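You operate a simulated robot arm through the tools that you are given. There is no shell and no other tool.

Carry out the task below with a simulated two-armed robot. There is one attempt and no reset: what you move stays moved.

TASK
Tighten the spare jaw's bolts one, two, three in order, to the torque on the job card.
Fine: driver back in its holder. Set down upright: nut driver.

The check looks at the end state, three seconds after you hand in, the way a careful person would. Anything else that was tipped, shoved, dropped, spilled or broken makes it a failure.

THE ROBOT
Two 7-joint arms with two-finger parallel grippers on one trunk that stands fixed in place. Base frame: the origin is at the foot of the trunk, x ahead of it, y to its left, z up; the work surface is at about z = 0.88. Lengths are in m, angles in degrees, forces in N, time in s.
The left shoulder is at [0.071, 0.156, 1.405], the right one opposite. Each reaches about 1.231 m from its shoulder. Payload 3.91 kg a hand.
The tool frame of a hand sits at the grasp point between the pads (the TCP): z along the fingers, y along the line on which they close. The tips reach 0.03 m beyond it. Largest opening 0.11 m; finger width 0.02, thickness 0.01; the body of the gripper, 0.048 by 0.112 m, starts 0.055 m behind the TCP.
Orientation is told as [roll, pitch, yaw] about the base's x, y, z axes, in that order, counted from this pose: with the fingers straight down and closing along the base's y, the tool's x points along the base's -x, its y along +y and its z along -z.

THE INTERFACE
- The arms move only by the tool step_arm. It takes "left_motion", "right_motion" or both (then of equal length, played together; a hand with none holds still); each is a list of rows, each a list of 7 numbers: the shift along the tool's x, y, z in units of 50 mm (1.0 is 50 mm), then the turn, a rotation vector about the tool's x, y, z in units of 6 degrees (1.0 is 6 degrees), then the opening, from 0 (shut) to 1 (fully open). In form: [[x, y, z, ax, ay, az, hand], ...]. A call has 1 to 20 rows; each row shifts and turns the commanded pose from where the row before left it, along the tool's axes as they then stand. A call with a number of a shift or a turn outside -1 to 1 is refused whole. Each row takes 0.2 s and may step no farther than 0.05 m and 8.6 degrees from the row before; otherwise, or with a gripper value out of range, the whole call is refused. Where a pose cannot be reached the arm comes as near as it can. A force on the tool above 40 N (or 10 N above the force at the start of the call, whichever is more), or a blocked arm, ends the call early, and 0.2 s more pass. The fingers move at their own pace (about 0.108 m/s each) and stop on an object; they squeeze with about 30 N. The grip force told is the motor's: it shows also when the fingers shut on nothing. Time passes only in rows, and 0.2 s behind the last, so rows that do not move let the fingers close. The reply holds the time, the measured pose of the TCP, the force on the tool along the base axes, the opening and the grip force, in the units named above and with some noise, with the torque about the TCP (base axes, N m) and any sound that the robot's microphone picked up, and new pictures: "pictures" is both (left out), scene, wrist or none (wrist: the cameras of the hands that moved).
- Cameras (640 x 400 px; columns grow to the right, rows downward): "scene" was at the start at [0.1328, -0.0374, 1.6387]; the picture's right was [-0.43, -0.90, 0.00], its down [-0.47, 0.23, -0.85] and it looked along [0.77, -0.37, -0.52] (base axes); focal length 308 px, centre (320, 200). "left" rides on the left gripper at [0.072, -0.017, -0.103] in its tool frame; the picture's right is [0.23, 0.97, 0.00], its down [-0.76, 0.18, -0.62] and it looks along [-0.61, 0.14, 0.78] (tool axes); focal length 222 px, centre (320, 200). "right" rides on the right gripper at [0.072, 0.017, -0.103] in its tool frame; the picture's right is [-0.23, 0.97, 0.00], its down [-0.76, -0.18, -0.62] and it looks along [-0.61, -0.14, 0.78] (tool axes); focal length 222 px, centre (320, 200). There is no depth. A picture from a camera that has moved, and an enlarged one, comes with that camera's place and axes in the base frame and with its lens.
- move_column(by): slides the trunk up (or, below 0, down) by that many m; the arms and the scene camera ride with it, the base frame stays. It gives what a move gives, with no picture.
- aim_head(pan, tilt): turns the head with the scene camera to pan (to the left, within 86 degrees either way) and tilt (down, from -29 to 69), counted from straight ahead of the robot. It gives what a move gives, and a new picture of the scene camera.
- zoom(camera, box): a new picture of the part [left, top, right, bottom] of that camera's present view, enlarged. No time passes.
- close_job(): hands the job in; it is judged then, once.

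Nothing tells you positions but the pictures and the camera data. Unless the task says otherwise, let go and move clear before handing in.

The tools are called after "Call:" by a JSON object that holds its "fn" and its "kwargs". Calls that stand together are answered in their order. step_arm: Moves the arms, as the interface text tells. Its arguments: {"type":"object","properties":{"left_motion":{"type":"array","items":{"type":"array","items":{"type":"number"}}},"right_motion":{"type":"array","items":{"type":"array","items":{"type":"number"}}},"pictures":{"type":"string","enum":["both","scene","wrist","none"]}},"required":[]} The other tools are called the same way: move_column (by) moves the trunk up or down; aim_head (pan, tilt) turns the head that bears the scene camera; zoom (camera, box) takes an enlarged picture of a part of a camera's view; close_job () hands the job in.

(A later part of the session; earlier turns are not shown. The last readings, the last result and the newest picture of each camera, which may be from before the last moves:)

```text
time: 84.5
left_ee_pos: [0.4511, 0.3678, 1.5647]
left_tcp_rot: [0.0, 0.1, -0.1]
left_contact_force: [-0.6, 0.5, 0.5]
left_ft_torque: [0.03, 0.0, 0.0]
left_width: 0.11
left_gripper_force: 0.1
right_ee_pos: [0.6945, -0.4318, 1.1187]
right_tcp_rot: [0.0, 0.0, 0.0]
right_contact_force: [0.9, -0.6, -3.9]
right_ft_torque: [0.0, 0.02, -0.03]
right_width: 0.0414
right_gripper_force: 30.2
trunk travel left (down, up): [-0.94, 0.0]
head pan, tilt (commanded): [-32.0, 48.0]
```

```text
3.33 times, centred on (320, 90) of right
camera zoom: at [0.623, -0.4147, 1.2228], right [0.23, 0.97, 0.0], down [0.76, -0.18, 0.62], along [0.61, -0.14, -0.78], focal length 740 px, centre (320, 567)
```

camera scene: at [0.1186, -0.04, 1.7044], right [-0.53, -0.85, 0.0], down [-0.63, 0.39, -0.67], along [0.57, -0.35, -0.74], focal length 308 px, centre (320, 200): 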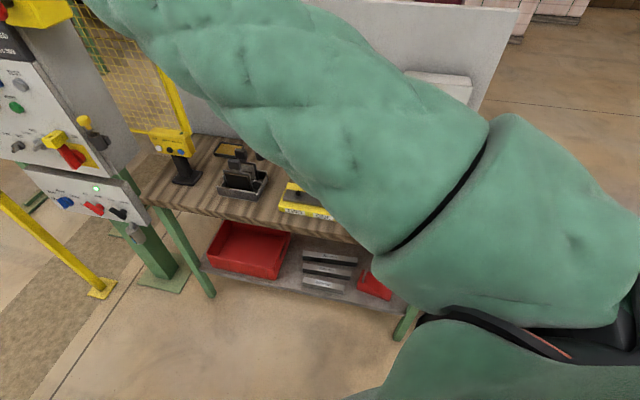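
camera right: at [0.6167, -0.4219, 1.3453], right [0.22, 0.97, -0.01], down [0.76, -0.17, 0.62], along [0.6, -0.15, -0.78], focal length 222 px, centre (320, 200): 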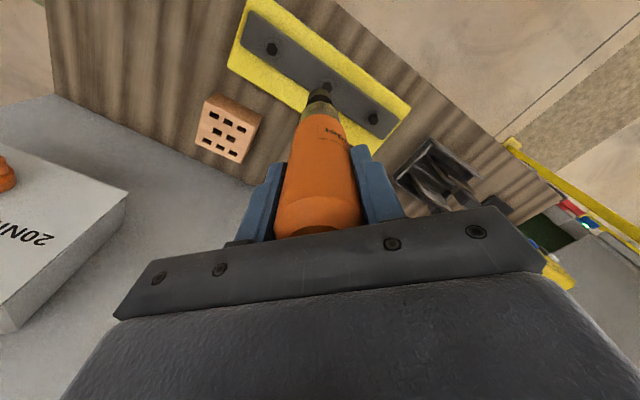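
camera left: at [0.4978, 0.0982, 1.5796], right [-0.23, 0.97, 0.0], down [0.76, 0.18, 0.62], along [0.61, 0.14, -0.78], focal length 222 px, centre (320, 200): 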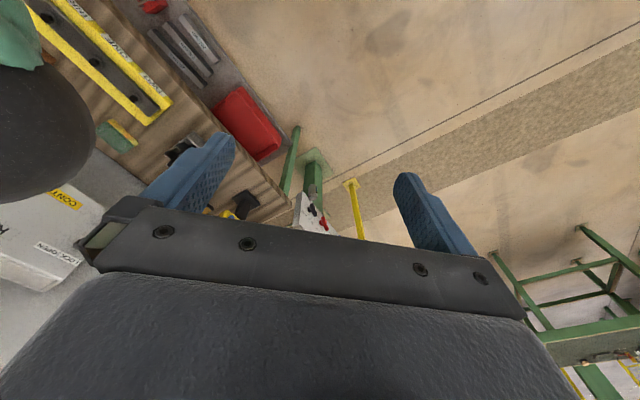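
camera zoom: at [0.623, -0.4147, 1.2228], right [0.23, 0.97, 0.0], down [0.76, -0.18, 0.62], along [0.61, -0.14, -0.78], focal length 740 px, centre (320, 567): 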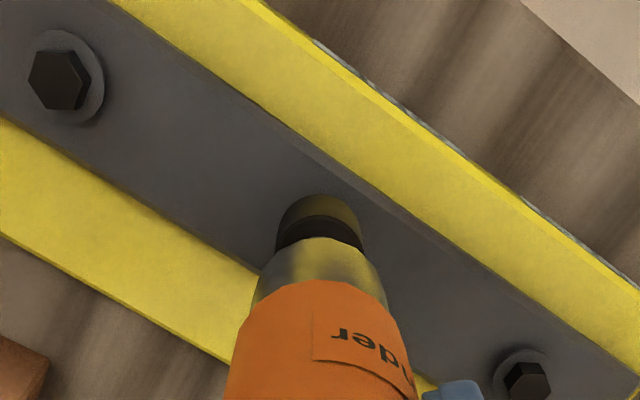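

There's still no contact, and the bolt spacing in this view suggests the heads are lower than I thought, around z≈0.935. That would put the alignment about 5 mm off in x. I'll zoom on the neighbouring bolts to measure accurately before going lower.

Call:
{"fn": "zoom", "kwargs": {"camera": "right", "box": [225, 30, 275, 70]}}

Call:
{"fn": "zoom", "kwargs": {"camera": "right", "box": [360, 120, 410, 160]}}

Call:
{"fn": "zoom", "kwargs": {"camera": "right", "box": [295, 70, 345, 110]}}

```text
10.00 times, centred on (250, 50) of right
camera zoom: at [0.623, -0.4147, 1.2228], right [0.23, 0.97, 0.0], down [0.76, -0.18, 0.62], along [0.61, -0.14, -0.78], focal length 2221 px, centre (1020, 1700)
```

zoom: 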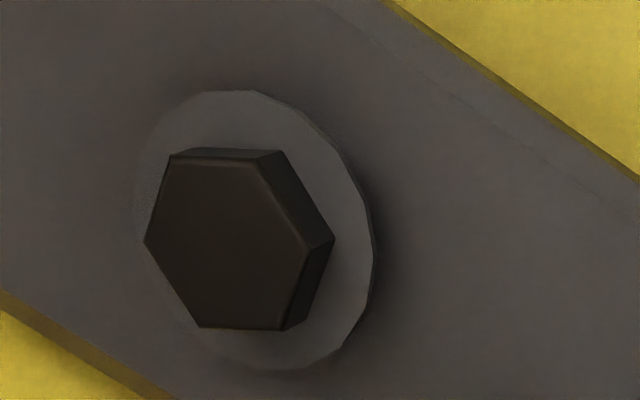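

```text
10.00 times, centred on (385, 140) of right
camera zoom: at [0.623, -0.4147, 1.2228], right [0.23, 0.97, 0.0], down [0.76, -0.18, 0.62], along [0.61, -0.14, -0.78], focal length 2221 px, centre (-330, 800)
```

zoom: 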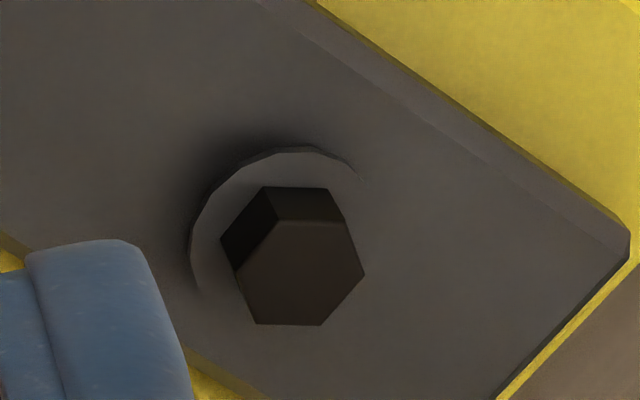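

```text
10.00 times, centred on (320, 90) of right
camera zoom: at [0.623, -0.4147, 1.2228], right [0.23, 0.97, 0.0], down [0.76, -0.18, 0.62], along [0.61, -0.14, -0.78], focal length 2221 px, centre (320, 1300)
```

zoom: 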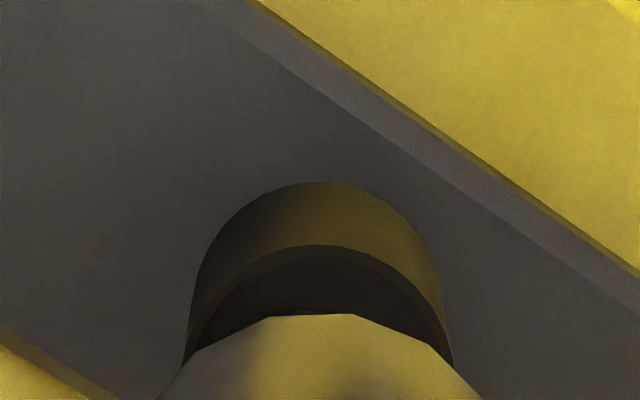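

The neighbouring bolts give a bolt-top height of about 0.941 with 100 mm spacing, which puts bolt ONE 5.5 mm further in +x than the socket axis. I'll rise 6 mm, shift 5.5 mm, and creep down again.

Call:
{"fn": "step_arm", "kwargs": {"right_motion": [[0, 0, -0.14, 0, 0, 0, 0], [-0.11, -0.01, 0, 0, 0, 0, 0], [0, 0, 0, 0, 0, 0, 0]], "pictures": "none"}}

Call:
{"fn": "zoom", "kwargs": {"camera": "right", "box": [290, 65, 350, 105]}}

```text
time: 85.3
left_ee_pos: [0.4515, 0.3667, 1.5637]
left_tcp_rot: [0.0, 0.0, 0.0]
left_contact_force: [-0.5, 0.2, 0.1]
left_ft_torque: [0.0, 0.0, 0.0]
left_width: 0.1099
left_gripper_force: 0.0
right_ee_pos: [0.7002, -0.4317, 1.1266]
right_tcp_rot: [0.0, 0.0, 0.1]
right_contact_force: [0.1, 0.4, -5.2]
right_ft_torque: [0.01, 0.02, 0.0]
right_width: 0.0415
right_gripper_force: 29.8
trunk travel left (down, up): [-0.94, 0.0]
head pan, tilt (commanded): [-32.0, 48.0]
```

```text
10.00 times, centred on (320, 85) of right
camera zoom: at [0.6282, -0.4153, 1.2301], right [0.23, 0.97, 0.0], down [0.76, -0.18, 0.62], along [0.61, -0.14, -0.78], focal length 2221 px, centre (320, 1350)
```

zoom: 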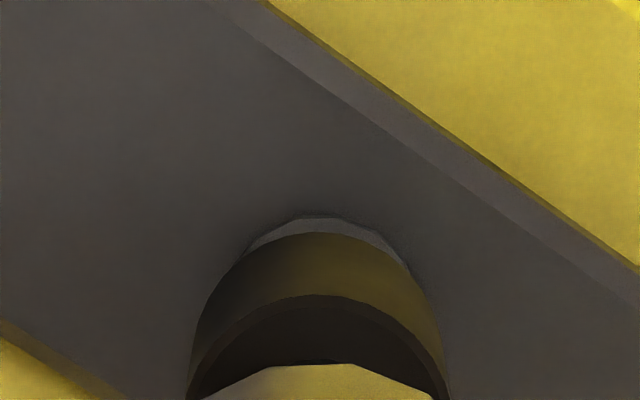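

Now the washer shows centred around the socket, within a millimetre. I'll creep down again.

Call:
{"fn": "step_arm", "kwargs": {"right_motion": [[-0.01, 0.01, 0.04, 0, 0, 0, 0], [0, 0, 0.04, 0, 0, 0, 0], [0, 0, 0.04, 0, 0, 0, 0], [0, 0, 0.04, 0, 0, 0, 0]], "pictures": "none"}}

Call:
{"fn": "zoom", "kwargs": {"camera": "right", "box": [290, 65, 350, 105]}}

```text
time: 86.3
left_ee_pos: [0.4511, 0.3662, 1.5642]
left_tcp_rot: [0.0, 0.0, 0.0]
left_contact_force: [0.4, -1.0, 0.2]
left_ft_torque: [0.0, 0.03, 0.01]
left_width: 0.1101
left_gripper_force: 0.0
right_ee_pos: [0.7008, -0.4313, 1.1179]
right_tcp_rot: [0.0, 0.0, 0.0]
right_contact_force: [-0.3, -0.4, -4.1]
right_ft_torque: [-0.03, 0.0, 0.0]
right_width: 0.0413
right_gripper_force: 29.7
trunk travel left (down, up): [-0.94, 0.0]
head pan, tilt (commanded): [-32.0, 48.0]
```

```text
10.00 times, centred on (320, 85) of right
camera zoom: at [0.6287, -0.4146, 1.2219], right [0.23, 0.97, 0.0], down [0.76, -0.18, 0.62], along [0.61, -0.14, -0.78], focal length 2221 px, centre (320, 1350)
```

zoom: 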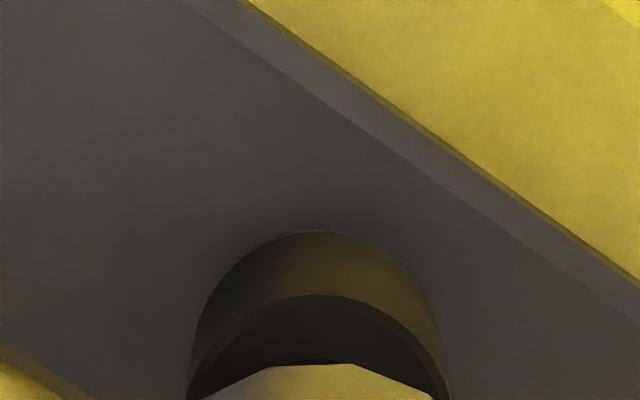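

Almost seated; the washer's rim is just closing up. I continue down in small steps.

Call:
{"fn": "step_arm", "kwargs": {"right_motion": [[0, 0, 0.04, 0, 0, 0, 0], [0, 0, 0.04, 0, 0, 0, 0]], "pictures": "none"}}

```text
time: 86.9
left_ee_pos: [0.452, 0.367, 1.5652]
left_tcp_rot: [0.1, 0.0, 0.0]
left_contact_force: [0.0, 0.5, 0.0]
left_ft_torque: [-0.01, 0.01, 0.01]
left_width: 0.1098
left_gripper_force: 0.1
right_ee_pos: [0.7005, -0.4315, 1.1143]
right_tcp_rot: [0.0, 0.0, 0.1]
right_contact_force: [-1.0, -0.2, -5.0]
right_ft_torque: [-0.02, 0.04, -0.02]
right_width: 0.0416
right_gripper_force: 30.2
trunk travel left (down, up): [-0.94, 0.0]
head pan, tilt (commanded): [-32.0, 48.0]
```

No contact yet at z=1.114. I continue down.

Call:
{"fn": "step_arm", "kwargs": {"right_motion": [[0, 0, 0.04, 0, 0, 0, 0], [0, 0, 0.04, 0, 0, 0, 0]], "pictures": "none"}}

Call:
{"fn": "zoom", "kwargs": {"camera": "right", "box": [290, 65, 350, 105]}}

```text
time: 87.5
left_ee_pos: [0.4513, 0.3676, 1.5644]
left_tcp_rot: [0.0, 0.0, 0.0]
left_contact_force: [-0.8, 0.2, 0.0]
left_ft_torque: [-0.01, 0.0, -0.01]
left_width: 0.1104
left_gripper_force: 0.0
right_ee_pos: [0.7005, -0.431, 1.1095]
right_tcp_rot: [0.0, 0.0, 0.1]
right_contact_force: [-0.3, 0.6, -4.2]
right_ft_torque: [0.01, 0.0, -0.01]
right_width: 0.0416
right_gripper_force: 29.5
trunk travel left (down, up): [-0.94, 0.0]
head pan, tilt (commanded): [-32.0, 48.0]
```

```text
10.00 times, centred on (320, 85) of right
camera zoom: at [0.6283, -0.415, 1.214], right [0.23, 0.97, 0.0], down [0.76, -0.18, 0.62], along [0.61, -0.14, -0.78], focal length 2221 px, centre (320, 1350)
```

zoom: 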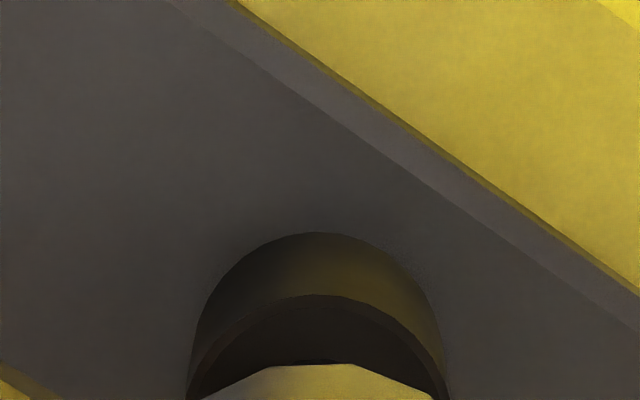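

Still no contact at 1.1095. I'll re-measure the neighbouring bolts from this height to pin down their true height.

Call:
{"fn": "zoom", "kwargs": {"camera": "right", "box": [215, 20, 265, 60]}}

Call:
{"fn": "zoom", "kwargs": {"camera": "right", "box": [360, 120, 410, 160]}}

```text
10.00 times, centred on (240, 40) of right
camera zoom: at [0.6283, -0.415, 1.214], right [0.23, 0.97, 0.0], down [0.76, -0.18, 0.62], along [0.61, -0.14, -0.78], focal length 2221 px, centre (1120, 1800)
```

zoom: 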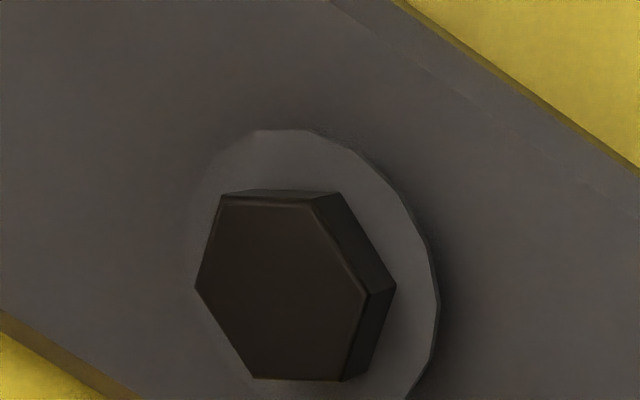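

```text
10.00 times, centred on (385, 140) of right
camera zoom: at [0.6283, -0.415, 1.214], right [0.23, 0.97, 0.0], down [0.76, -0.18, 0.62], along [0.61, -0.14, -0.78], focal length 2221 px, centre (-330, 800)
```

zoom: 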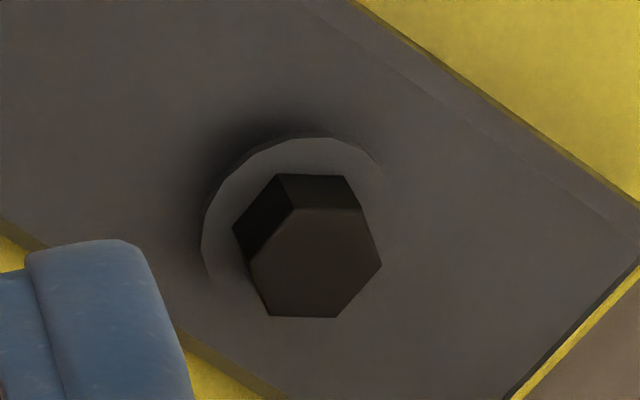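

Both views agree on bolt tops at z≈0.941, and the midpoint of TWO and THREE falls within 0.2 mm of the socket axis. So the socket is already around bolt ONE's head with only ~2–3 mm left to the washer. I'll lower until I feel contact.

Call:
{"fn": "step_arm", "kwargs": {"right_motion": [[0, 0, 0.03, 0, 0, 0, 0], [0, 0, 0.03, 0, 0, 0, 0]], "pictures": "none"}}

```text
time: 88.1
left_ee_pos: [0.451, 0.368, 1.5639]
left_tcp_rot: [-0.1, 0.0, 0.0]
left_contact_force: [-0.5, 0.7, -0.2]
left_ft_torque: [-0.04, 0.0, -0.01]
left_width: 0.1101
left_gripper_force: 0.0
right_ee_pos: [0.7017, -0.4301, 1.1056]
right_tcp_rot: [-0.1, 0.0, 0.1]
right_contact_force: [0.6, -0.2, -4.1]
right_ft_torque: [0.0, -0.05, -0.02]
right_width: 0.0416
right_gripper_force: 30.5
trunk travel left (down, up): [-0.94, 0.0]
head pan, tilt (commanded): [-32.0, 48.0]
```

Call:
{"fn": "step_arm", "kwargs": {"right_motion": [[0, 0, 0.03, 0, 0, 0, 0], [0, 0, 0.03, 0, 0, 0, 0]], "pictures": "none"}}

Call:
{"fn": "zoom", "kwargs": {"camera": "right", "box": [260, 50, 380, 130]}}

```text
time: 88.7
left_ee_pos: [0.449, 0.3679, 1.5644]
left_tcp_rot: [0.1, 0.0, -0.1]
left_contact_force: [-0.8, 0.6, 0.0]
left_ft_torque: [-0.04, 0.0, 0.0]
left_width: 0.1099
left_gripper_force: 0.0
right_ee_pos: [0.7017, -0.4314, 1.1045]
right_tcp_rot: [-0.1, -0.2, 0.1]
right_contact_force: [-0.9, -0.7, 4.5]
right_ft_torque: [-0.19, -0.02, -0.02]
right_width: 0.0416
right_gripper_force: 29.9
trunk travel left (down, up): [-0.94, 0.0]
head pan, tilt (commanded): [-32.0, 48.0]
```

```text
5.00 times, centred on (320, 90) of right
camera zoom: at [0.6283, -0.4145, 1.2089], right [0.23, 0.97, 0.0], down [0.76, -0.18, 0.62], along [0.61, -0.14, -0.78], focal length 1111 px, centre (320, 750)
```

zoom: 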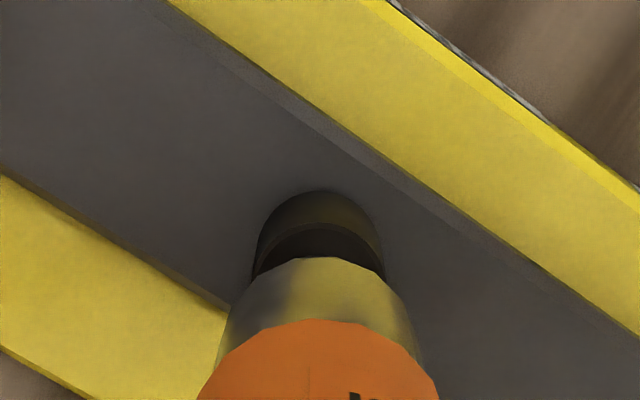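

Contact: the vertical force went up by about 9 N, so the socket is seated on bolt ONE. I'll press slightly and turn clockwise, listening for the click and watching the torque.

Call:
{"fn": "step_arm", "kwargs": {"right_motion": [[0, 0, 0.02, 0, 0, 0, 0], [0, 0, 0, 0, 0, 0.5, 0], [0, 0, 0, 0, 0, 0.5, 0], [0, 0, 0, 0, 0, 0.5, 0], [0, 0, 0, 0, 0, 0.5, 0]], "pictures": "none"}}

```text
time: 89.9
left_ee_pos: [0.4514, 0.3661, 1.5642]
left_tcp_rot: [0.0, 0.0, 0.1]
left_contact_force: [-0.1, 0.8, -0.6]
left_ft_torque: [-0.03, 0.06, 0.02]
left_width: 0.1099
left_gripper_force: 0.1
right_ee_pos: [0.7002, -0.4315, 1.1036]
right_tcp_rot: [0.0, 0.1, -12.0]
right_contact_force: [-0.2, 0.4, -3.8]
right_ft_torque: [0.0, 0.02, 0.04]
right_width: 0.0416
right_gripper_force: 30.1
trunk travel left (down, up): [-0.94, 0.0]
head pan, tilt (commanded): [-32.0, 48.0]
```

The contact force vanished while turning, so the hex probably just engaged over the head. I'll lower gently to find the new seat.

Call:
{"fn": "step_arm", "kwargs": {"right_motion": [[0, 0, 0.03, 0, 0, 0, 0], [0, 0, 0.03, 0, 0, 0, 0]], "pictures": "none"}}

```text
time: 90.5
left_ee_pos: [0.4509, 0.3664, 1.5637]
left_tcp_rot: [0.0, 0.1, 0.0]
left_contact_force: [0.1, -0.2, 0.9]
left_ft_torque: [-0.03, 0.02, -0.03]
left_width: 0.1099
left_gripper_force: 0.0
right_ee_pos: [0.7007, -0.4316, 1.0998]
right_tcp_rot: [-0.1, 0.1, -11.8]
right_contact_force: [0.0, 0.5, -4.5]
right_ft_torque: [-0.04, 0.0, -0.01]
right_width: 0.0414
right_gripper_force: 30.3
trunk travel left (down, up): [-0.94, 0.0]
head pan, tilt (commanded): [-32.0, 48.0]
```

It's dropping over the head now. I continue down until it seats.

Call:
{"fn": "step_arm", "kwargs": {"right_motion": [[0, 0, 0.03, 0, 0, 0, 0], [0, 0, 0.03, 0, 0, 0, 0]], "pictures": "none"}}

```text
time: 91.1
left_ee_pos: [0.4514, 0.3683, 1.5651]
left_tcp_rot: [0.1, 0.0, -0.1]
left_contact_force: [0.1, -0.4, -0.2]
left_ft_torque: [0.0, -0.02, 0.01]
left_width: 0.1102
left_gripper_force: 0.0
right_ee_pos: [0.7001, -0.431, 1.0989]
right_tcp_rot: [-0.1, -0.2, -11.8]
right_contact_force: [-0.7, -1.1, 15.7]
right_ft_torque: [-0.01, -0.08, 0.04]
right_width: 0.0418
right_gripper_force: 29.6
trunk travel left (down, up): [-0.94, 0.0]
head pan, tilt (commanded): [-32.0, 48.0]
```

Seated firmly at z≈1.099 with ~20 N. Now I turn clockwise in small rows, watching torque and sound.

Call:
{"fn": "step_arm", "kwargs": {"right_motion": [[0, 0, 0, 0, 0, 0.5, 0], [0, 0, 0, 0, 0, 0.5, 0], [0, 0, 0, 0, 0, 0.5, 0], [0, 0, 0, 0, 0, 0.5, 0]], "pictures": "none"}}

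```text
time: 92.1
left_ee_pos: [0.4496, 0.3687, 1.5651]
left_tcp_rot: [-0.1, -0.1, 0.0]
left_contact_force: [0.5, 0.0, 0.1]
left_ft_torque: [-0.01, 0.0, 0.0]
left_width: 0.1101
left_gripper_force: 0.0
right_ee_pos: [0.6996, -0.4302, 1.0992]
right_tcp_rot: [0.0, -0.2, -24.0]
right_contact_force: [3.8, -2.3, 24.7]
right_ft_torque: [-0.35, -0.37, 0.11]
right_width: 0.0418
right_gripper_force: 29.9
trunk travel left (down, up): [-0.94, 0.0]
head pan, tilt (commanded): [-32.0, 48.0]
```

The torque is rising a little. I keep turning clockwise.

Call:
{"fn": "step_arm", "kwargs": {"right_motion": [[0, 0, 0, 0, 0, 1, 0], [0, 0, 0, 0, 0, 1, 0], [0, 0, 0, 0, 0, 1, 0], [0, 0, 0, 0, 0, 1, 0], [0, 0, 0, 0, 0, 1, 0]], "pictures": "none"}}

```text
time: 93.3
left_ee_pos: [0.4484, 0.3694, 1.5643]
left_tcp_rot: [-0.1, -0.1, 0.0]
left_contact_force: [0.0, -0.4, -0.2]
left_ft_torque: [0.03, 0.02, -0.01]
left_width: 0.11
left_gripper_force: 0.1
right_ee_pos: [0.6995, -0.4302, 1.0985]
right_tcp_rot: [0.0, -0.1, -54.0]
right_contact_force: [0.9, -2.5, 19.0]
right_ft_torque: [-0.31, -0.1, 0.13]
right_width: 0.0415
right_gripper_force: 29.7
trunk travel left (down, up): [-0.94, 0.0]
head pan, tilt (commanded): [-32.0, 48.0]
```

The torque stays low at 0.13 N·m. I'll look to see whether the driver slips in the fingers and how it's sitting.

Call:
{"fn": "zoom", "kwargs": {"camera": "right", "box": [230, 40, 410, 240]}}

Call:
{"fn": "step_arm", "kwargs": {"right_motion": [[0, 0, 0, 0, 0, 0, 0]], "pictures": "both"}}

```text
2.00 times, centred on (320, 140) of right
camera zoom: at [0.6701, -0.3618, 1.2023], right [0.92, 0.39, 0.0], down [0.3, -0.72, 0.62], along [0.24, -0.58, -0.78], focal length 444 px, centre (320, 320)
```

zoom: 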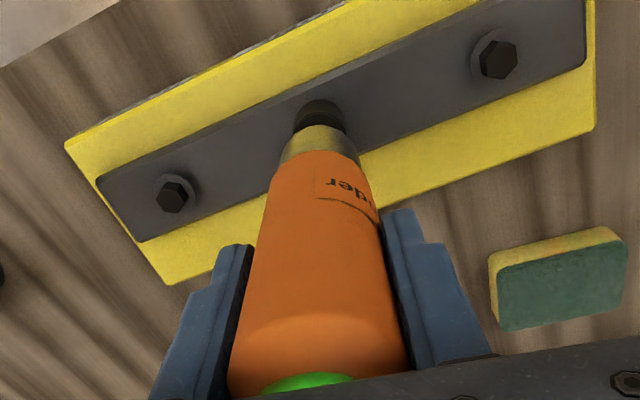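

```text
time: 93.7
left_ee_pos: [0.4501, 0.3688, 1.5639]
left_tcp_rot: [-0.1, 0.0, 0.1]
left_contact_force: [-0.3, -0.6, -1.3]
left_ft_torque: [0.02, 0.0, -0.01]
left_width: 0.1101
left_gripper_force: 0.1
right_ee_pos: [0.6991, -0.4291, 1.0972]
right_tcp_rot: [0.0, -0.1, -54.1]
right_contact_force: [0.8, -1.4, 17.9]
right_ft_torque: [-0.15, -0.03, -0.1]
right_width: 0.0415
right_gripper_force: 30.1
trunk travel left (down, up): [-0.94, 0.0]
head pan, tilt (commanded): [-32.0, 48.0]
camera scene: at [0.1168, -0.0391, 1.7046], right [-0.53, -0.85, 0.0], down [-0.63, 0.39, -0.67], along [0.57, -0.36, -0.74], focal length 308 px, centre (320, 200)
camera right: at [0.6701, -0.3619, 1.2023], right [0.92, 0.39, 0.0], down [0.3, -0.72, 0.62], along [0.24, -0.57, -0.78], focal length 222 px, centre (320, 200)
```

scene: 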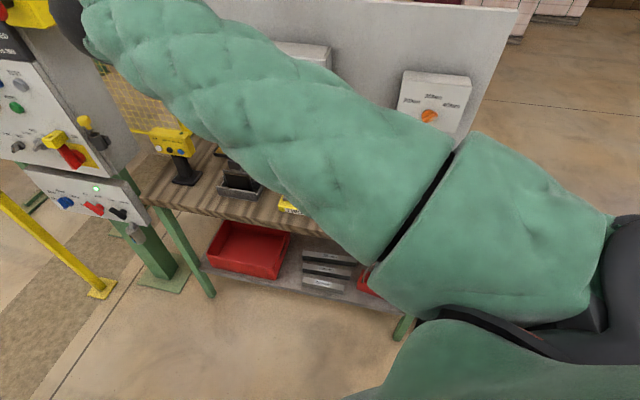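
right: 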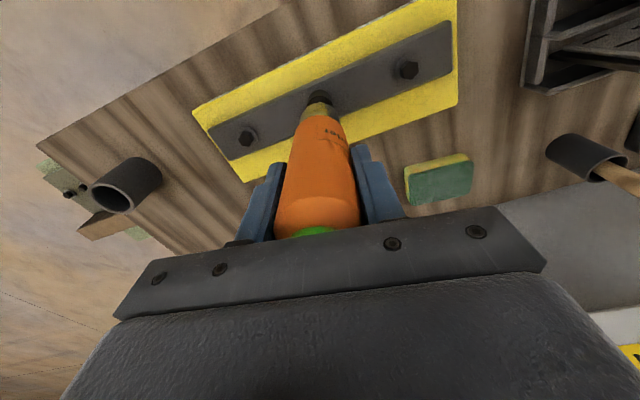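

There's a green light on the driver's cap now, presumably the torque-reached signal. I'll zoom in on it.

Call:
{"fn": "zoom", "kwargs": {"camera": "right", "box": [280, 200, 360, 250]}}

Call:
{"fn": "zoom", "kwargs": {"camera": "scene", "box": [390, 60, 490, 140]}}

```text
8.00 times, centred on (320, 225) of right
camera zoom: at [0.6701, -0.3619, 1.2023], right [0.92, 0.39, 0.0], down [0.3, -0.72, 0.62], along [0.24, -0.57, -0.78], focal length 1777 px, centre (320, 0)
```

zoom: 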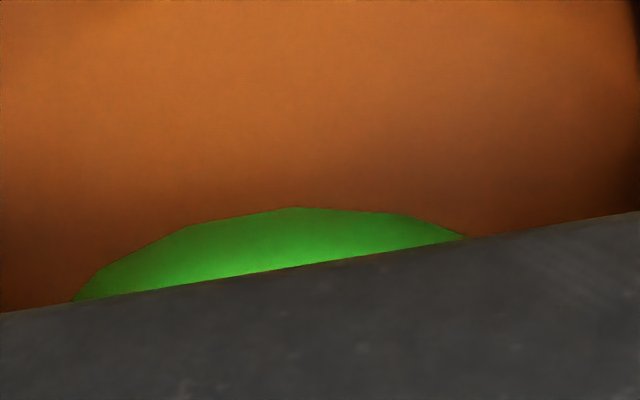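

```text
5.00 times, centred on (440, 100) of scene
camera zoom: at [0.1168, -0.0391, 1.7046], right [-0.53, -0.85, 0.0], down [-0.63, 0.39, -0.67], along [0.57, -0.36, -0.74], focal length 1538 px, centre (-280, 700)
```

zoom: 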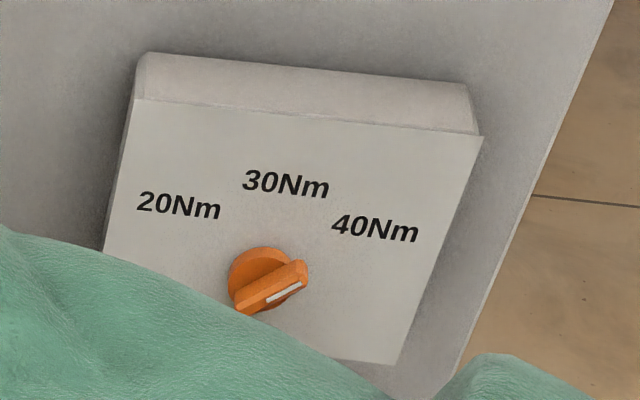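

The green lamp is lit and the knob still reads 40Nm. To learn whether the lamp means "torque reached" rather than just "engaged", I'll lift off bolt ONE by 3 cm and look at it.

Call:
{"fn": "step_arm", "kwargs": {"right_motion": [[0, 0, -0.1, 0, 0, 0, 0], [0, 0, -0.25, 0, 0, 0, 0], [0, 0, -0.35, 0, 0, 0, 0]], "pictures": "wrist"}}

Call:
{"fn": "zoom", "kwargs": {"camera": "right", "box": [220, 30, 420, 250]}}

```text
time: 94.5
left_ee_pos: [0.4507, 0.3675, 1.5644]
left_tcp_rot: [0.0, 0.0, 0.0]
left_contact_force: [0.4, 0.7, -0.6]
left_ft_torque: [-0.03, 0.01, 0.02]
left_width: 0.1102
left_gripper_force: 0.0
right_ee_pos: [0.6987, -0.4298, 1.1329]
right_tcp_rot: [0.0, 0.0, -53.9]
right_contact_force: [-0.2, 0.5, -4.4]
right_ft_torque: [0.02, -0.02, 0.0]
right_width: 0.0413
right_gripper_force: 29.7
trunk travel left (down, up): [-0.94, 0.0]
head pan, tilt (commanded): [-32.0, 48.0]
camera right: at [0.6705, -0.3618, 1.2367], right [0.92, 0.39, 0.0], down [0.3, -0.72, 0.62], along [0.24, -0.57, -0.78], focal length 222 px, centre (320, 200)
```

right: 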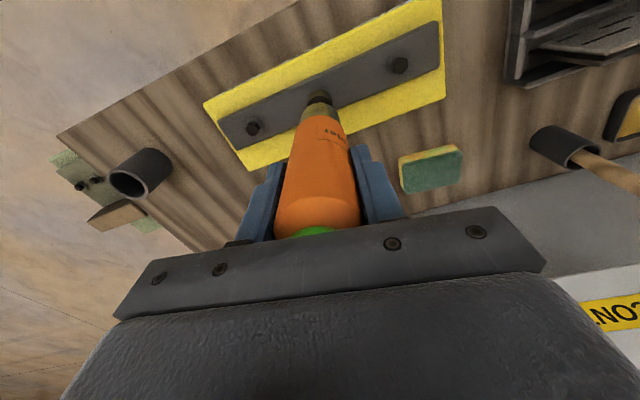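

```text
1.82 times, centred on (320, 140) of right
camera zoom: at [0.6705, -0.3618, 1.2367], right [0.92, 0.39, 0.0], down [0.3, -0.72, 0.62], along [0.24, -0.57, -0.78], focal length 404 px, centre (320, 309)
```

zoom: 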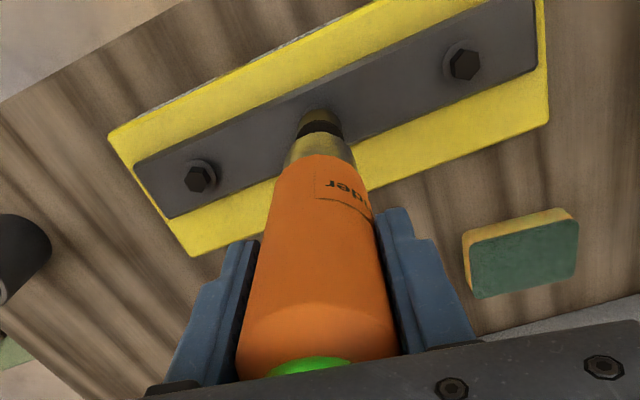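

The lamp stays green after lifting off, so it's a latched torque-reached signal and bolt ONE is done. I'll turn the hand back to yaw 0 in the air and move over bolt TWO.

Call:
{"fn": "step_arm", "kwargs": {"right_motion": [[0, 0, -0.2, 0, 0, -1, 0], [0, 0, 0, 0, 0, -1, 0], [0, 0, 0, 0, 0, -1, 0], [0, 0, 0, 0, 0, -1, 0], [0, 0, 0, 0, 0, -1, 0], [0, 0, 0, 0, 0, -1, 0], [0, 0, 0, 0, 0, -1, 0], [0, 0, 0, 0, 0, -1, 0], [0, 0, 0, 0, 0, -1, 0]], "pictures": "none"}}

Call:
{"fn": "zoom", "kwargs": {"camera": "right", "box": [220, 30, 420, 250]}}

```text
time: 96.5
left_ee_pos: [0.451, 0.3663, 1.5644]
left_tcp_rot: [0.0, -0.1, 0.0]
left_contact_force: [-1.3, 0.1, -0.8]
left_ft_torque: [-0.01, 0.02, 0.01]
left_width: 0.1101
left_gripper_force: 0.0
right_ee_pos: [0.7026, -0.4298, 1.1411]
right_tcp_rot: [0.1, -0.1, 0.1]
right_contact_force: [-0.6, -0.4, -4.9]
right_ft_torque: [0.01, 0.01, -0.02]
right_width: 0.0414
right_gripper_force: 30.1
trunk travel left (down, up): [-0.94, 0.0]
head pan, tilt (commanded): [-32.0, 48.0]
```

```text
1.82 times, centred on (320, 140) of right
camera zoom: at [0.6285, -0.4147, 1.2459], right [0.22, 0.97, 0.0], down [0.76, -0.18, 0.62], along [0.61, -0.14, -0.78], focal length 404 px, centre (320, 309)
```

zoom: 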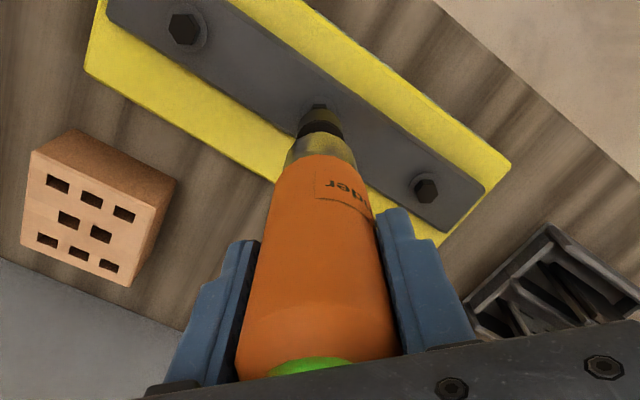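

The lamp is still green. I move over bolt TWO, 0.0707 m in x and y from ONE.

Call:
{"fn": "step_arm", "kwargs": {"right_motion": [[-0.47, 0.465, 0, 0, 0, 0, 0], [-0.47, 0.465, 0, 0, 0, 0, 0], [-0.46, 0.465, 0, 0, 0, 0, 0], [0, 0, 0, 0, 0, 0, 0]], "pictures": "both"}}

Call:
{"fn": "zoom", "kwargs": {"camera": "right", "box": [260, 50, 380, 130]}}

```text
time: 97.5
left_ee_pos: [0.4515, 0.3667, 1.5633]
left_tcp_rot: [0.0, 0.1, -0.1]
left_contact_force: [-0.5, 0.6, -0.6]
left_ft_torque: [-0.02, 0.02, -0.04]
left_width: 0.1099
left_gripper_force: 0.0
right_ee_pos: [0.77, -0.3633, 1.1407]
right_tcp_rot: [-0.1, 0.1, 0.1]
right_contact_force: [-0.7, 0.8, -4.8]
right_ft_torque: [0.0, 0.02, -0.01]
right_width: 0.0414
right_gripper_force: 30.0
trunk travel left (down, up): [-0.94, 0.0]
head pan, tilt (commanded): [-32.0, 48.0]
camera scene: at [0.1186, -0.0404, 1.7044], right [-0.53, -0.85, 0.0], down [-0.63, 0.39, -0.67], along [0.57, -0.35, -0.74], focal length 308 px, centre (320, 200)
camera right: at [0.6974, -0.346, 1.2459], right [0.23, 0.97, 0.0], down [0.76, -0.18, 0.62], along [0.61, -0.14, -0.78], focal length 222 px, centre (320, 200)
```

scene: 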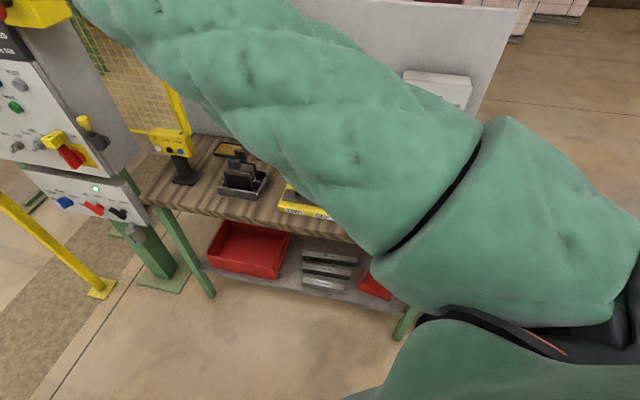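
right: 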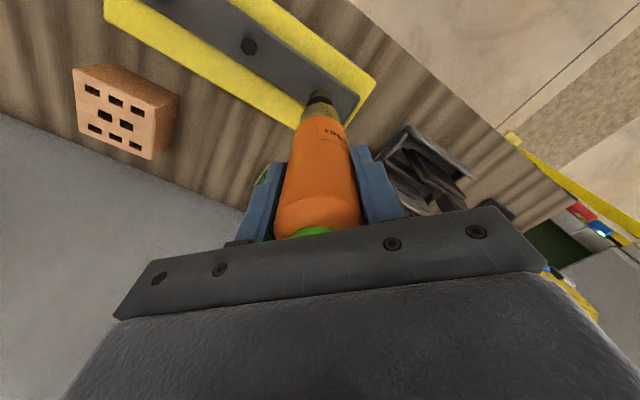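

```text
5.00 times, centred on (320, 90) of right
camera zoom: at [0.6974, -0.346, 1.2459], right [0.23, 0.97, 0.0], down [0.76, -0.18, 0.62], along [0.61, -0.14, -0.78], focal length 1111 px, centre (320, 750)
```

zoom: 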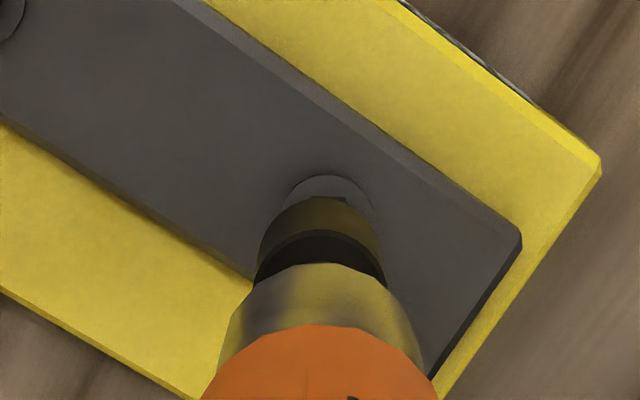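

TWO is reachable, and the socket is 2.5 mm off in y. I'll correct it and check at high zoom.

Call:
{"fn": "step_arm", "kwargs": {"right_motion": [[-0.015, 0.052, 0.1, 0, 0, 0, 0], [0, 0, 0.2, 0, 0, 0, 0], [0, 0, 0, 0, 0, 0, 0]], "pictures": "none"}}

Call:
{"fn": "zoom", "kwargs": {"camera": "right", "box": [290, 65, 350, 105]}}

Call:
{"fn": "zoom", "kwargs": {"camera": "right", "box": [220, 20, 270, 60]}}

```text
time: 98.3
left_ee_pos: [0.4516, 0.3677, 1.5642]
left_tcp_rot: [0.0, -0.1, 0.0]
left_contact_force: [0.0, -0.6, 0.0]
left_ft_torque: [0.02, -0.02, 0.02]
left_width: 0.1101
left_gripper_force: 0.0
right_ee_pos: [0.7706, -0.3582, 1.1255]
right_tcp_rot: [0.0, -0.1, 0.1]
right_contact_force: [-1.1, 1.1, -5.1]
right_ft_torque: [-0.01, 0.02, 0.01]
right_width: 0.0417
right_gripper_force: 29.9
trunk travel left (down, up): [-0.94, 0.0]
head pan, tilt (commanded): [-32.0, 48.0]
```

```text
10.00 times, centred on (320, 85) of right
camera zoom: at [0.6992, -0.3427, 1.2308], right [0.23, 0.97, 0.0], down [0.76, -0.18, 0.62], along [0.61, -0.14, -0.78], focal length 2221 px, centre (320, 1350)
```

zoom: 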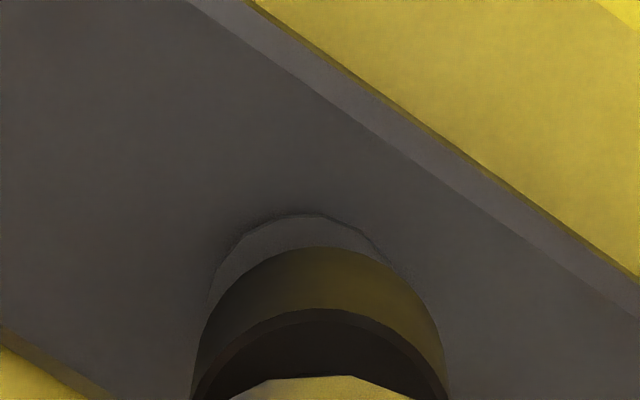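

```text
10.00 times, centred on (245, 40) of right
camera zoom: at [0.6992, -0.3427, 1.2308], right [0.23, 0.97, 0.0], down [0.76, -0.18, 0.62], along [0.61, -0.14, -0.78], focal length 2221 px, centre (1070, 1800)
```

zoom: 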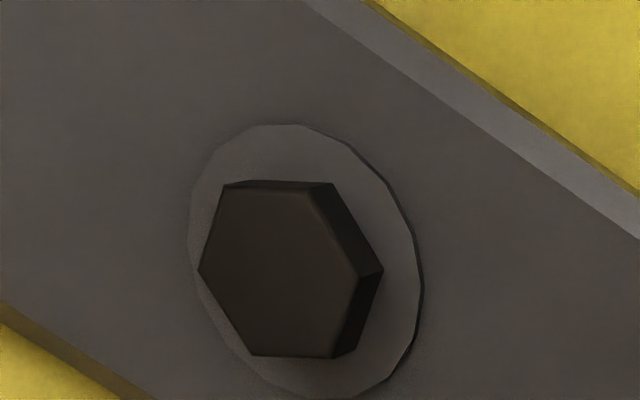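

The correction overshot by about 1.9 mm in y. I'll nudge back and re-check.

Call:
{"fn": "step_arm", "kwargs": {"right_motion": [[0.006, -0.037, 0, 0, 0, 0, 0], [0, 0, 0.06, 0, 0, 0, 0], [0, 0, 0, 0, 0, 0, 0]], "pictures": "none"}}

Call:
{"fn": "zoom", "kwargs": {"camera": "right", "box": [290, 65, 350, 105]}}

Call:
{"fn": "zoom", "kwargs": {"camera": "right", "box": [280, 200, 360, 250]}}

```text
time: 99.1
left_ee_pos: [0.4508, 0.3677, 1.5647]
left_tcp_rot: [0.0, 0.1, 0.1]
left_contact_force: [0.3, 0.1, -0.3]
left_ft_torque: [0.02, 0.01, 0.01]
left_width: 0.11
left_gripper_force: 0.1
right_ee_pos: [0.7713, -0.359, 1.124]
right_tcp_rot: [-0.1, 0.0, 0.1]
right_contact_force: [-0.7, 0.7, -4.7]
right_ft_torque: [0.01, 0.04, 0.03]
right_width: 0.0415
right_gripper_force: 30.3
trunk travel left (down, up): [-0.94, 0.0]
head pan, tilt (commanded): [-32.0, 48.0]
```

```text
10.00 times, centred on (320, 85) of right
camera zoom: at [0.6989, -0.3439, 1.2282], right [0.23, 0.97, 0.0], down [0.76, -0.18, 0.62], along [0.61, -0.14, -0.78], focal length 2221 px, centre (320, 1350)
```

zoom: 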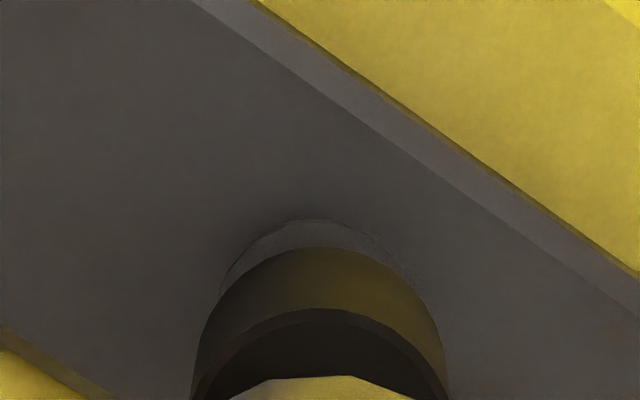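

```text
8.00 times, centred on (320, 225) of right
camera zoom: at [0.6989, -0.3439, 1.2282], right [0.23, 0.97, 0.0], down [0.76, -0.18, 0.62], along [0.61, -0.14, -0.78], focal length 1777 px, centre (320, 0)
```

zoom: 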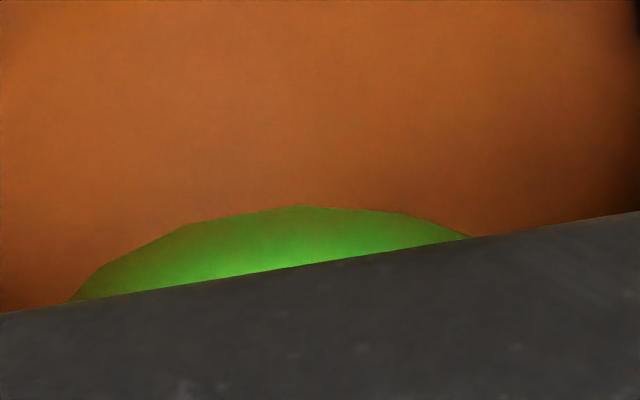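

The socket is now centred on TWO. The driver slid ~7 mm up in the grip from pressing on ONE, so I expect seating at TCP z≈1.098 and will press less this time. I descend now.

Call:
{"fn": "step_arm", "kwargs": {"right_motion": [[-0.01, 0, 0.1, 0, 0, 0, 0], [0, 0, 0.1, 0, 0, 0, 0], [0, 0, 0.1, 0, 0, 0, 0], [0, 0, 0.04, 0, 0, 0, 0], [0, 0, 0.04, 0, 0, 0, 0], [0, 0, 0.04, 0, 0, 0, 0]], "pictures": "none"}}

```text
time: 100.5
left_ee_pos: [0.4501, 0.3678, 1.5636]
left_tcp_rot: [0.1, 0.0, 0.0]
left_contact_force: [0.0, -0.8, 0.8]
left_ft_torque: [-0.02, 0.0, 0.0]
left_width: 0.1099
left_gripper_force: 0.1
right_ee_pos: [0.772, -0.3614, 1.1034]
right_tcp_rot: [0.1, 0.1, 0.2]
right_contact_force: [-2.1, 0.6, -2.9]
right_ft_torque: [0.03, 0.09, -0.03]
right_width: 0.0417
right_gripper_force: 30.4
trunk travel left (down, up): [-0.94, 0.0]
head pan, tilt (commanded): [-32.0, 48.0]
```

Call:
{"fn": "step_arm", "kwargs": {"right_motion": [[0, 0, 0.04, 0, 0, 0, 0], [0, 0, 0.04, 0, 0, 0, 0]], "pictures": "none"}}

Call:
{"fn": "zoom", "kwargs": {"camera": "right", "box": [260, 50, 380, 130]}}

Call:
{"fn": "zoom", "kwargs": {"camera": "right", "box": [280, 200, 360, 250]}}

```text
time: 101.1
left_ee_pos: [0.4514, 0.367, 1.5653]
left_tcp_rot: [0.0, 0.0, 0.1]
left_contact_force: [-0.2, -0.3, 0.4]
left_ft_torque: [0.05, -0.02, -0.02]
left_width: 0.11
left_gripper_force: 0.1
right_ee_pos: [0.771, -0.3602, 1.0984]
right_tcp_rot: [-0.1, 0.0, 0.1]
right_contact_force: [-0.1, -0.7, -2.1]
right_ft_torque: [-0.07, 0.08, 0.01]
right_width: 0.0416
right_gripper_force: 29.4
trunk travel left (down, up): [-0.94, 0.0]
head pan, tilt (commanded): [-32.0, 48.0]
```

```text
5.00 times, centred on (320, 90) of right
camera zoom: at [0.6991, -0.3442, 1.203], right [0.23, 0.97, 0.0], down [0.76, -0.18, 0.62], along [0.61, -0.14, -0.78], focal length 1111 px, centre (320, 750)
```

zoom: 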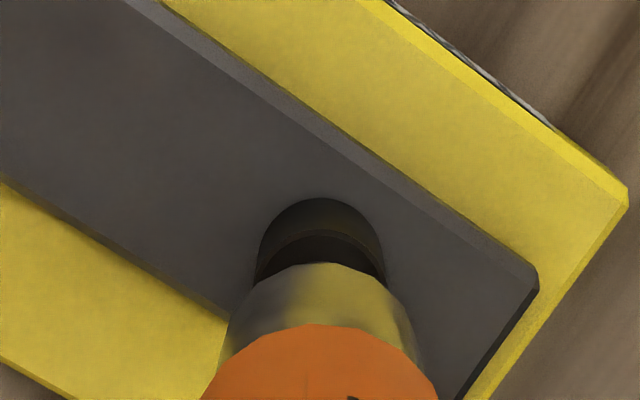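

```text
8.00 times, centred on (320, 225) of right
camera zoom: at [0.6991, -0.3442, 1.203], right [0.23, 0.97, 0.0], down [0.76, -0.18, 0.62], along [0.61, -0.14, -0.78], focal length 1777 px, centre (320, 0)
```

zoom: 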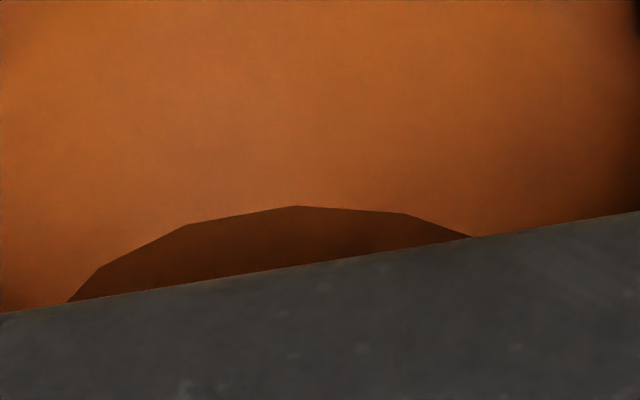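

Very informative: the lamp went out as the socket seated on TWO, so green does mean torque reached. I press lightly and turn clockwise, checking the lamp in small steps.

Call:
{"fn": "step_arm", "kwargs": {"right_motion": [[0, 0, 0.03, 0, 0, 0, 0], [0, 0, 0, 0, 0, 1, 0], [0, 0, 0, 0, 0, 1, 0], [0, 0, 0, 0, 0, 1, 0]], "pictures": "none"}}

Call:
{"fn": "zoom", "kwargs": {"camera": "right", "box": [280, 200, 360, 250]}}

```text
time: 102.1
left_ee_pos: [0.45, 0.3669, 1.5637]
left_tcp_rot: [0.0, -0.1, 0.0]
left_contact_force: [0.0, 0.7, 0.4]
left_ft_torque: [-0.03, 0.01, 0.03]
left_width: 0.1104
left_gripper_force: 0.0
right_ee_pos: [0.7707, -0.3607, 1.098]
right_tcp_rot: [0.0, 0.0, -18.0]
right_contact_force: [-3.0, -2.6, 11.2]
right_ft_torque: [-0.35, 0.65, 0.09]
right_width: 0.0416
right_gripper_force: 30.0
trunk travel left (down, up): [-0.94, 0.0]
head pan, tilt (commanded): [-32.0, 48.0]
```

```text
8.00 times, centred on (320, 225) of right
camera zoom: at [0.7071, -0.3223, 1.2022], right [0.52, 0.86, 0.0], down [0.67, -0.4, 0.62], along [0.53, -0.32, -0.78], focal length 1777 px, centre (320, 0)
```

zoom: 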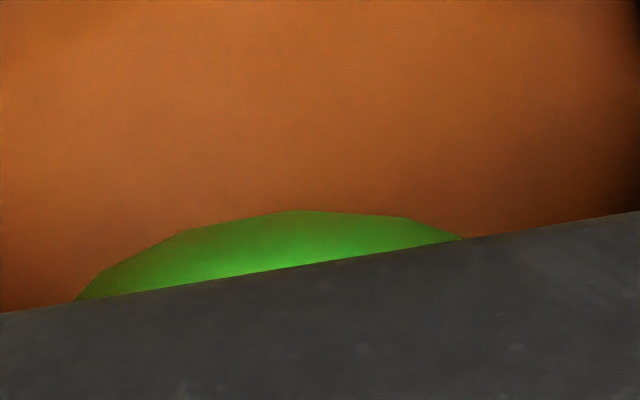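

Green after 18° of turning, so bolt TWO is done. I lift off, turn the hand back, and move over bolt THREE.

Call:
{"fn": "step_arm", "kwargs": {"right_motion": [[0, 0, -0.1, 0, 0, 0, 0], [0, 0, -0.3, 0, 0, 0, 0], [0, 0, -0.6, 0, 0, -1, 0], [0, 0, 0, 0, 0, -1, 0], [0, 0, 0, 0, 0, -1, 0], [0.7, -0.7, 0, 0, 0, 0, 0], [0.7, -0.7, 0, 0, 0, 0, 0], [0.7, -0.7, 0, 0, 0, 0, 0], [0.7, -0.7, 0, 0, 0, 0, 0], [0, 0, 0, 0, 0, 0, 0]], "pictures": "both"}}

Call:
{"fn": "zoom", "kwargs": {"camera": "right", "box": [260, 50, 380, 130]}}

```text
time: 104.3
left_ee_pos: [0.4512, 0.3683, 1.5648]
left_tcp_rot: [0.0, 0.1, 0.0]
left_contact_force: [-0.6, 0.5, -0.2]
left_ft_torque: [-0.05, 0.01, 0.0]
left_width: 0.1098
left_gripper_force: 0.1
right_ee_pos: [0.6317, -0.5023, 1.148]
right_tcp_rot: [0.1, 0.0, 0.2]
right_contact_force: [0.5, 0.8, -4.3]
right_ft_torque: [0.0, 0.02, -0.03]
right_width: 0.0415
right_gripper_force: 30.3
trunk travel left (down, up): [-0.94, 0.0]
head pan, tilt (commanded): [-32.0, 48.0]
camera scene: at [0.1188, -0.0398, 1.7044], right [-0.53, -0.85, 0.0], down [-0.63, 0.39, -0.67], along [0.57, -0.35, -0.74], focal length 308 px, centre (320, 200)
camera right: at [0.5581, -0.4858, 1.2519], right [0.23, 0.97, 0.0], down [0.76, -0.18, 0.62], along [0.61, -0.14, -0.78], focal length 222 px, centre (320, 200)
```

scene: 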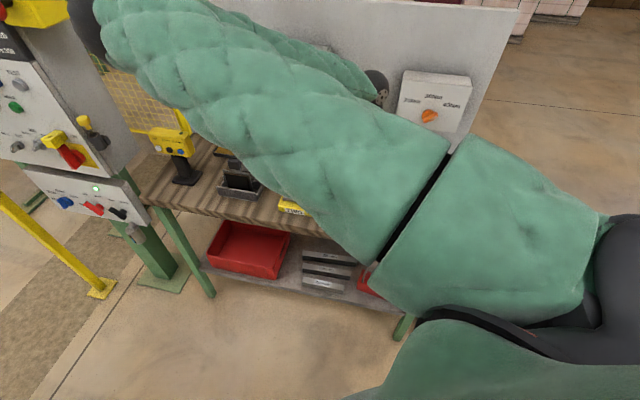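
right: 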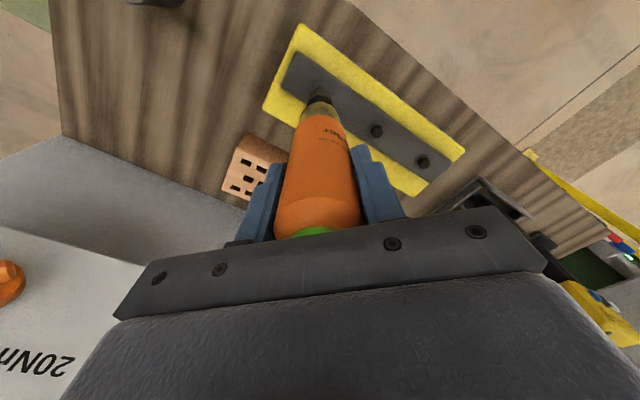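

```text
5.00 times, centred on (320, 90) of right
camera zoom: at [0.5581, -0.4858, 1.2519], right [0.23, 0.97, 0.0], down [0.76, -0.18, 0.62], along [0.61, -0.14, -0.78], focal length 1111 px, centre (320, 750)
```

zoom: 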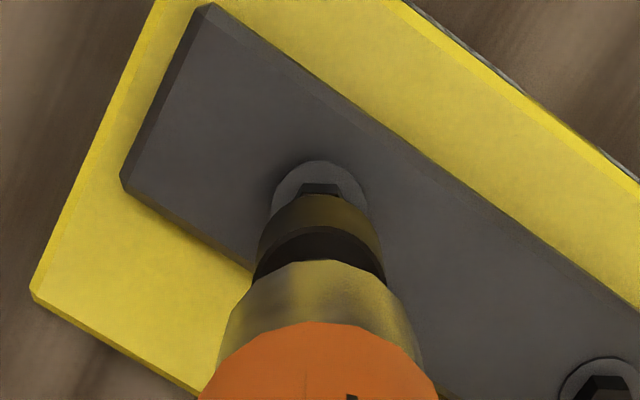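

Alignment over THREE is good except ~1.7 mm in x. I'll correct, descend partway and check.

Call:
{"fn": "step_arm", "kwargs": {"right_motion": [[0.034, 0, 0.2, 0, 0, 0, 0], [0, 0, 0.28, 0, 0, 0, 0], [0, 0, 0, 0, 0, 0, 0]], "pictures": "none"}}

Call:
{"fn": "zoom", "kwargs": {"camera": "right", "box": [290, 65, 350, 105]}}

```text
time: 105.1
left_ee_pos: [0.4511, 0.3676, 1.5642]
left_tcp_rot: [0.0, 0.0, 0.0]
left_contact_force: [-0.1, -0.1, -0.3]
left_ft_torque: [0.0, -0.01, 0.03]
left_width: 0.11
left_gripper_force: 0.1
right_ee_pos: [0.63, -0.5011, 1.1245]
right_tcp_rot: [-0.1, -0.1, 0.1]
right_contact_force: [-0.9, 0.2, -4.8]
right_ft_torque: [0.0, -0.03, 0.01]
right_width: 0.0417
right_gripper_force: 30.2
trunk travel left (down, up): [-0.94, 0.0]
head pan, tilt (commanded): [-32.0, 48.0]
```

```text
10.00 times, centred on (320, 85) of right
camera zoom: at [0.5579, -0.4853, 1.2282], right [0.23, 0.97, 0.0], down [0.76, -0.18, 0.62], along [0.61, -0.14, -0.78], focal length 2221 px, centre (320, 1350)
```

zoom: 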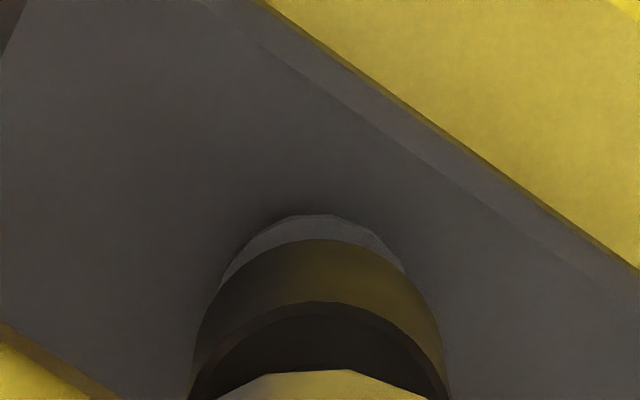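

Well centred on THREE. I descend to seat it.

Call:
{"fn": "step_arm", "kwargs": {"right_motion": [[0, -0.01, 0.1, 0, 0, 0, 0], [0, 0, 0.1, 0, 0, 0, 0], [0, 0, 0.1, 0, 0, 0, 0], [0, 0, 0.04, 0, 0, 0, 0], [0, 0, 0.04, 0, 0, 0, 0], [0, 0, 0.04, 0, 0, 0, 0]], "pictures": "none"}}

Call:
{"fn": "zoom", "kwargs": {"camera": "right", "box": [280, 200, 360, 250]}}

```text
time: 106.5
left_ee_pos: [0.4506, 0.3671, 1.5643]
left_tcp_rot: [-0.1, 0.0, 0.0]
left_contact_force: [-0.2, -0.3, 0.5]
left_ft_torque: [-0.01, 0.03, -0.02]
left_width: 0.1099
left_gripper_force: 0.0
right_ee_pos: [0.6309, -0.5012, 1.1034]
right_tcp_rot: [0.0, 0.0, 0.1]
right_contact_force: [-0.8, 2.3, 3.4]
right_ft_torque: [0.14, 0.33, -0.03]
right_width: 0.0415
right_gripper_force: 29.8
trunk travel left (down, up): [-0.94, 0.0]
head pan, tilt (commanded): [-32.0, 48.0]
```

```text
8.00 times, centred on (320, 225) of right
camera zoom: at [0.5578, -0.4851, 1.2071], right [0.23, 0.97, 0.0], down [0.76, -0.18, 0.62], along [0.61, -0.14, -0.78], focal length 1777 px, centre (320, 0)
```

zoom: 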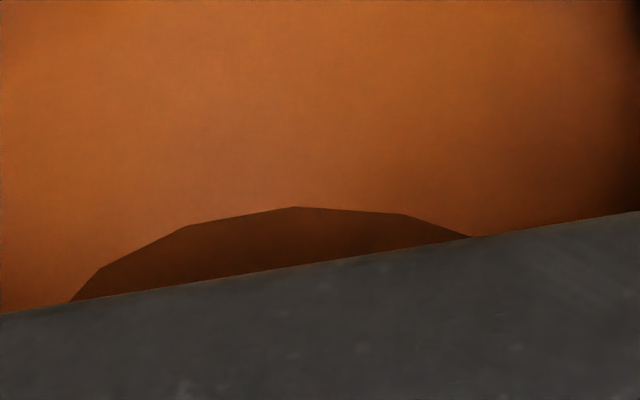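

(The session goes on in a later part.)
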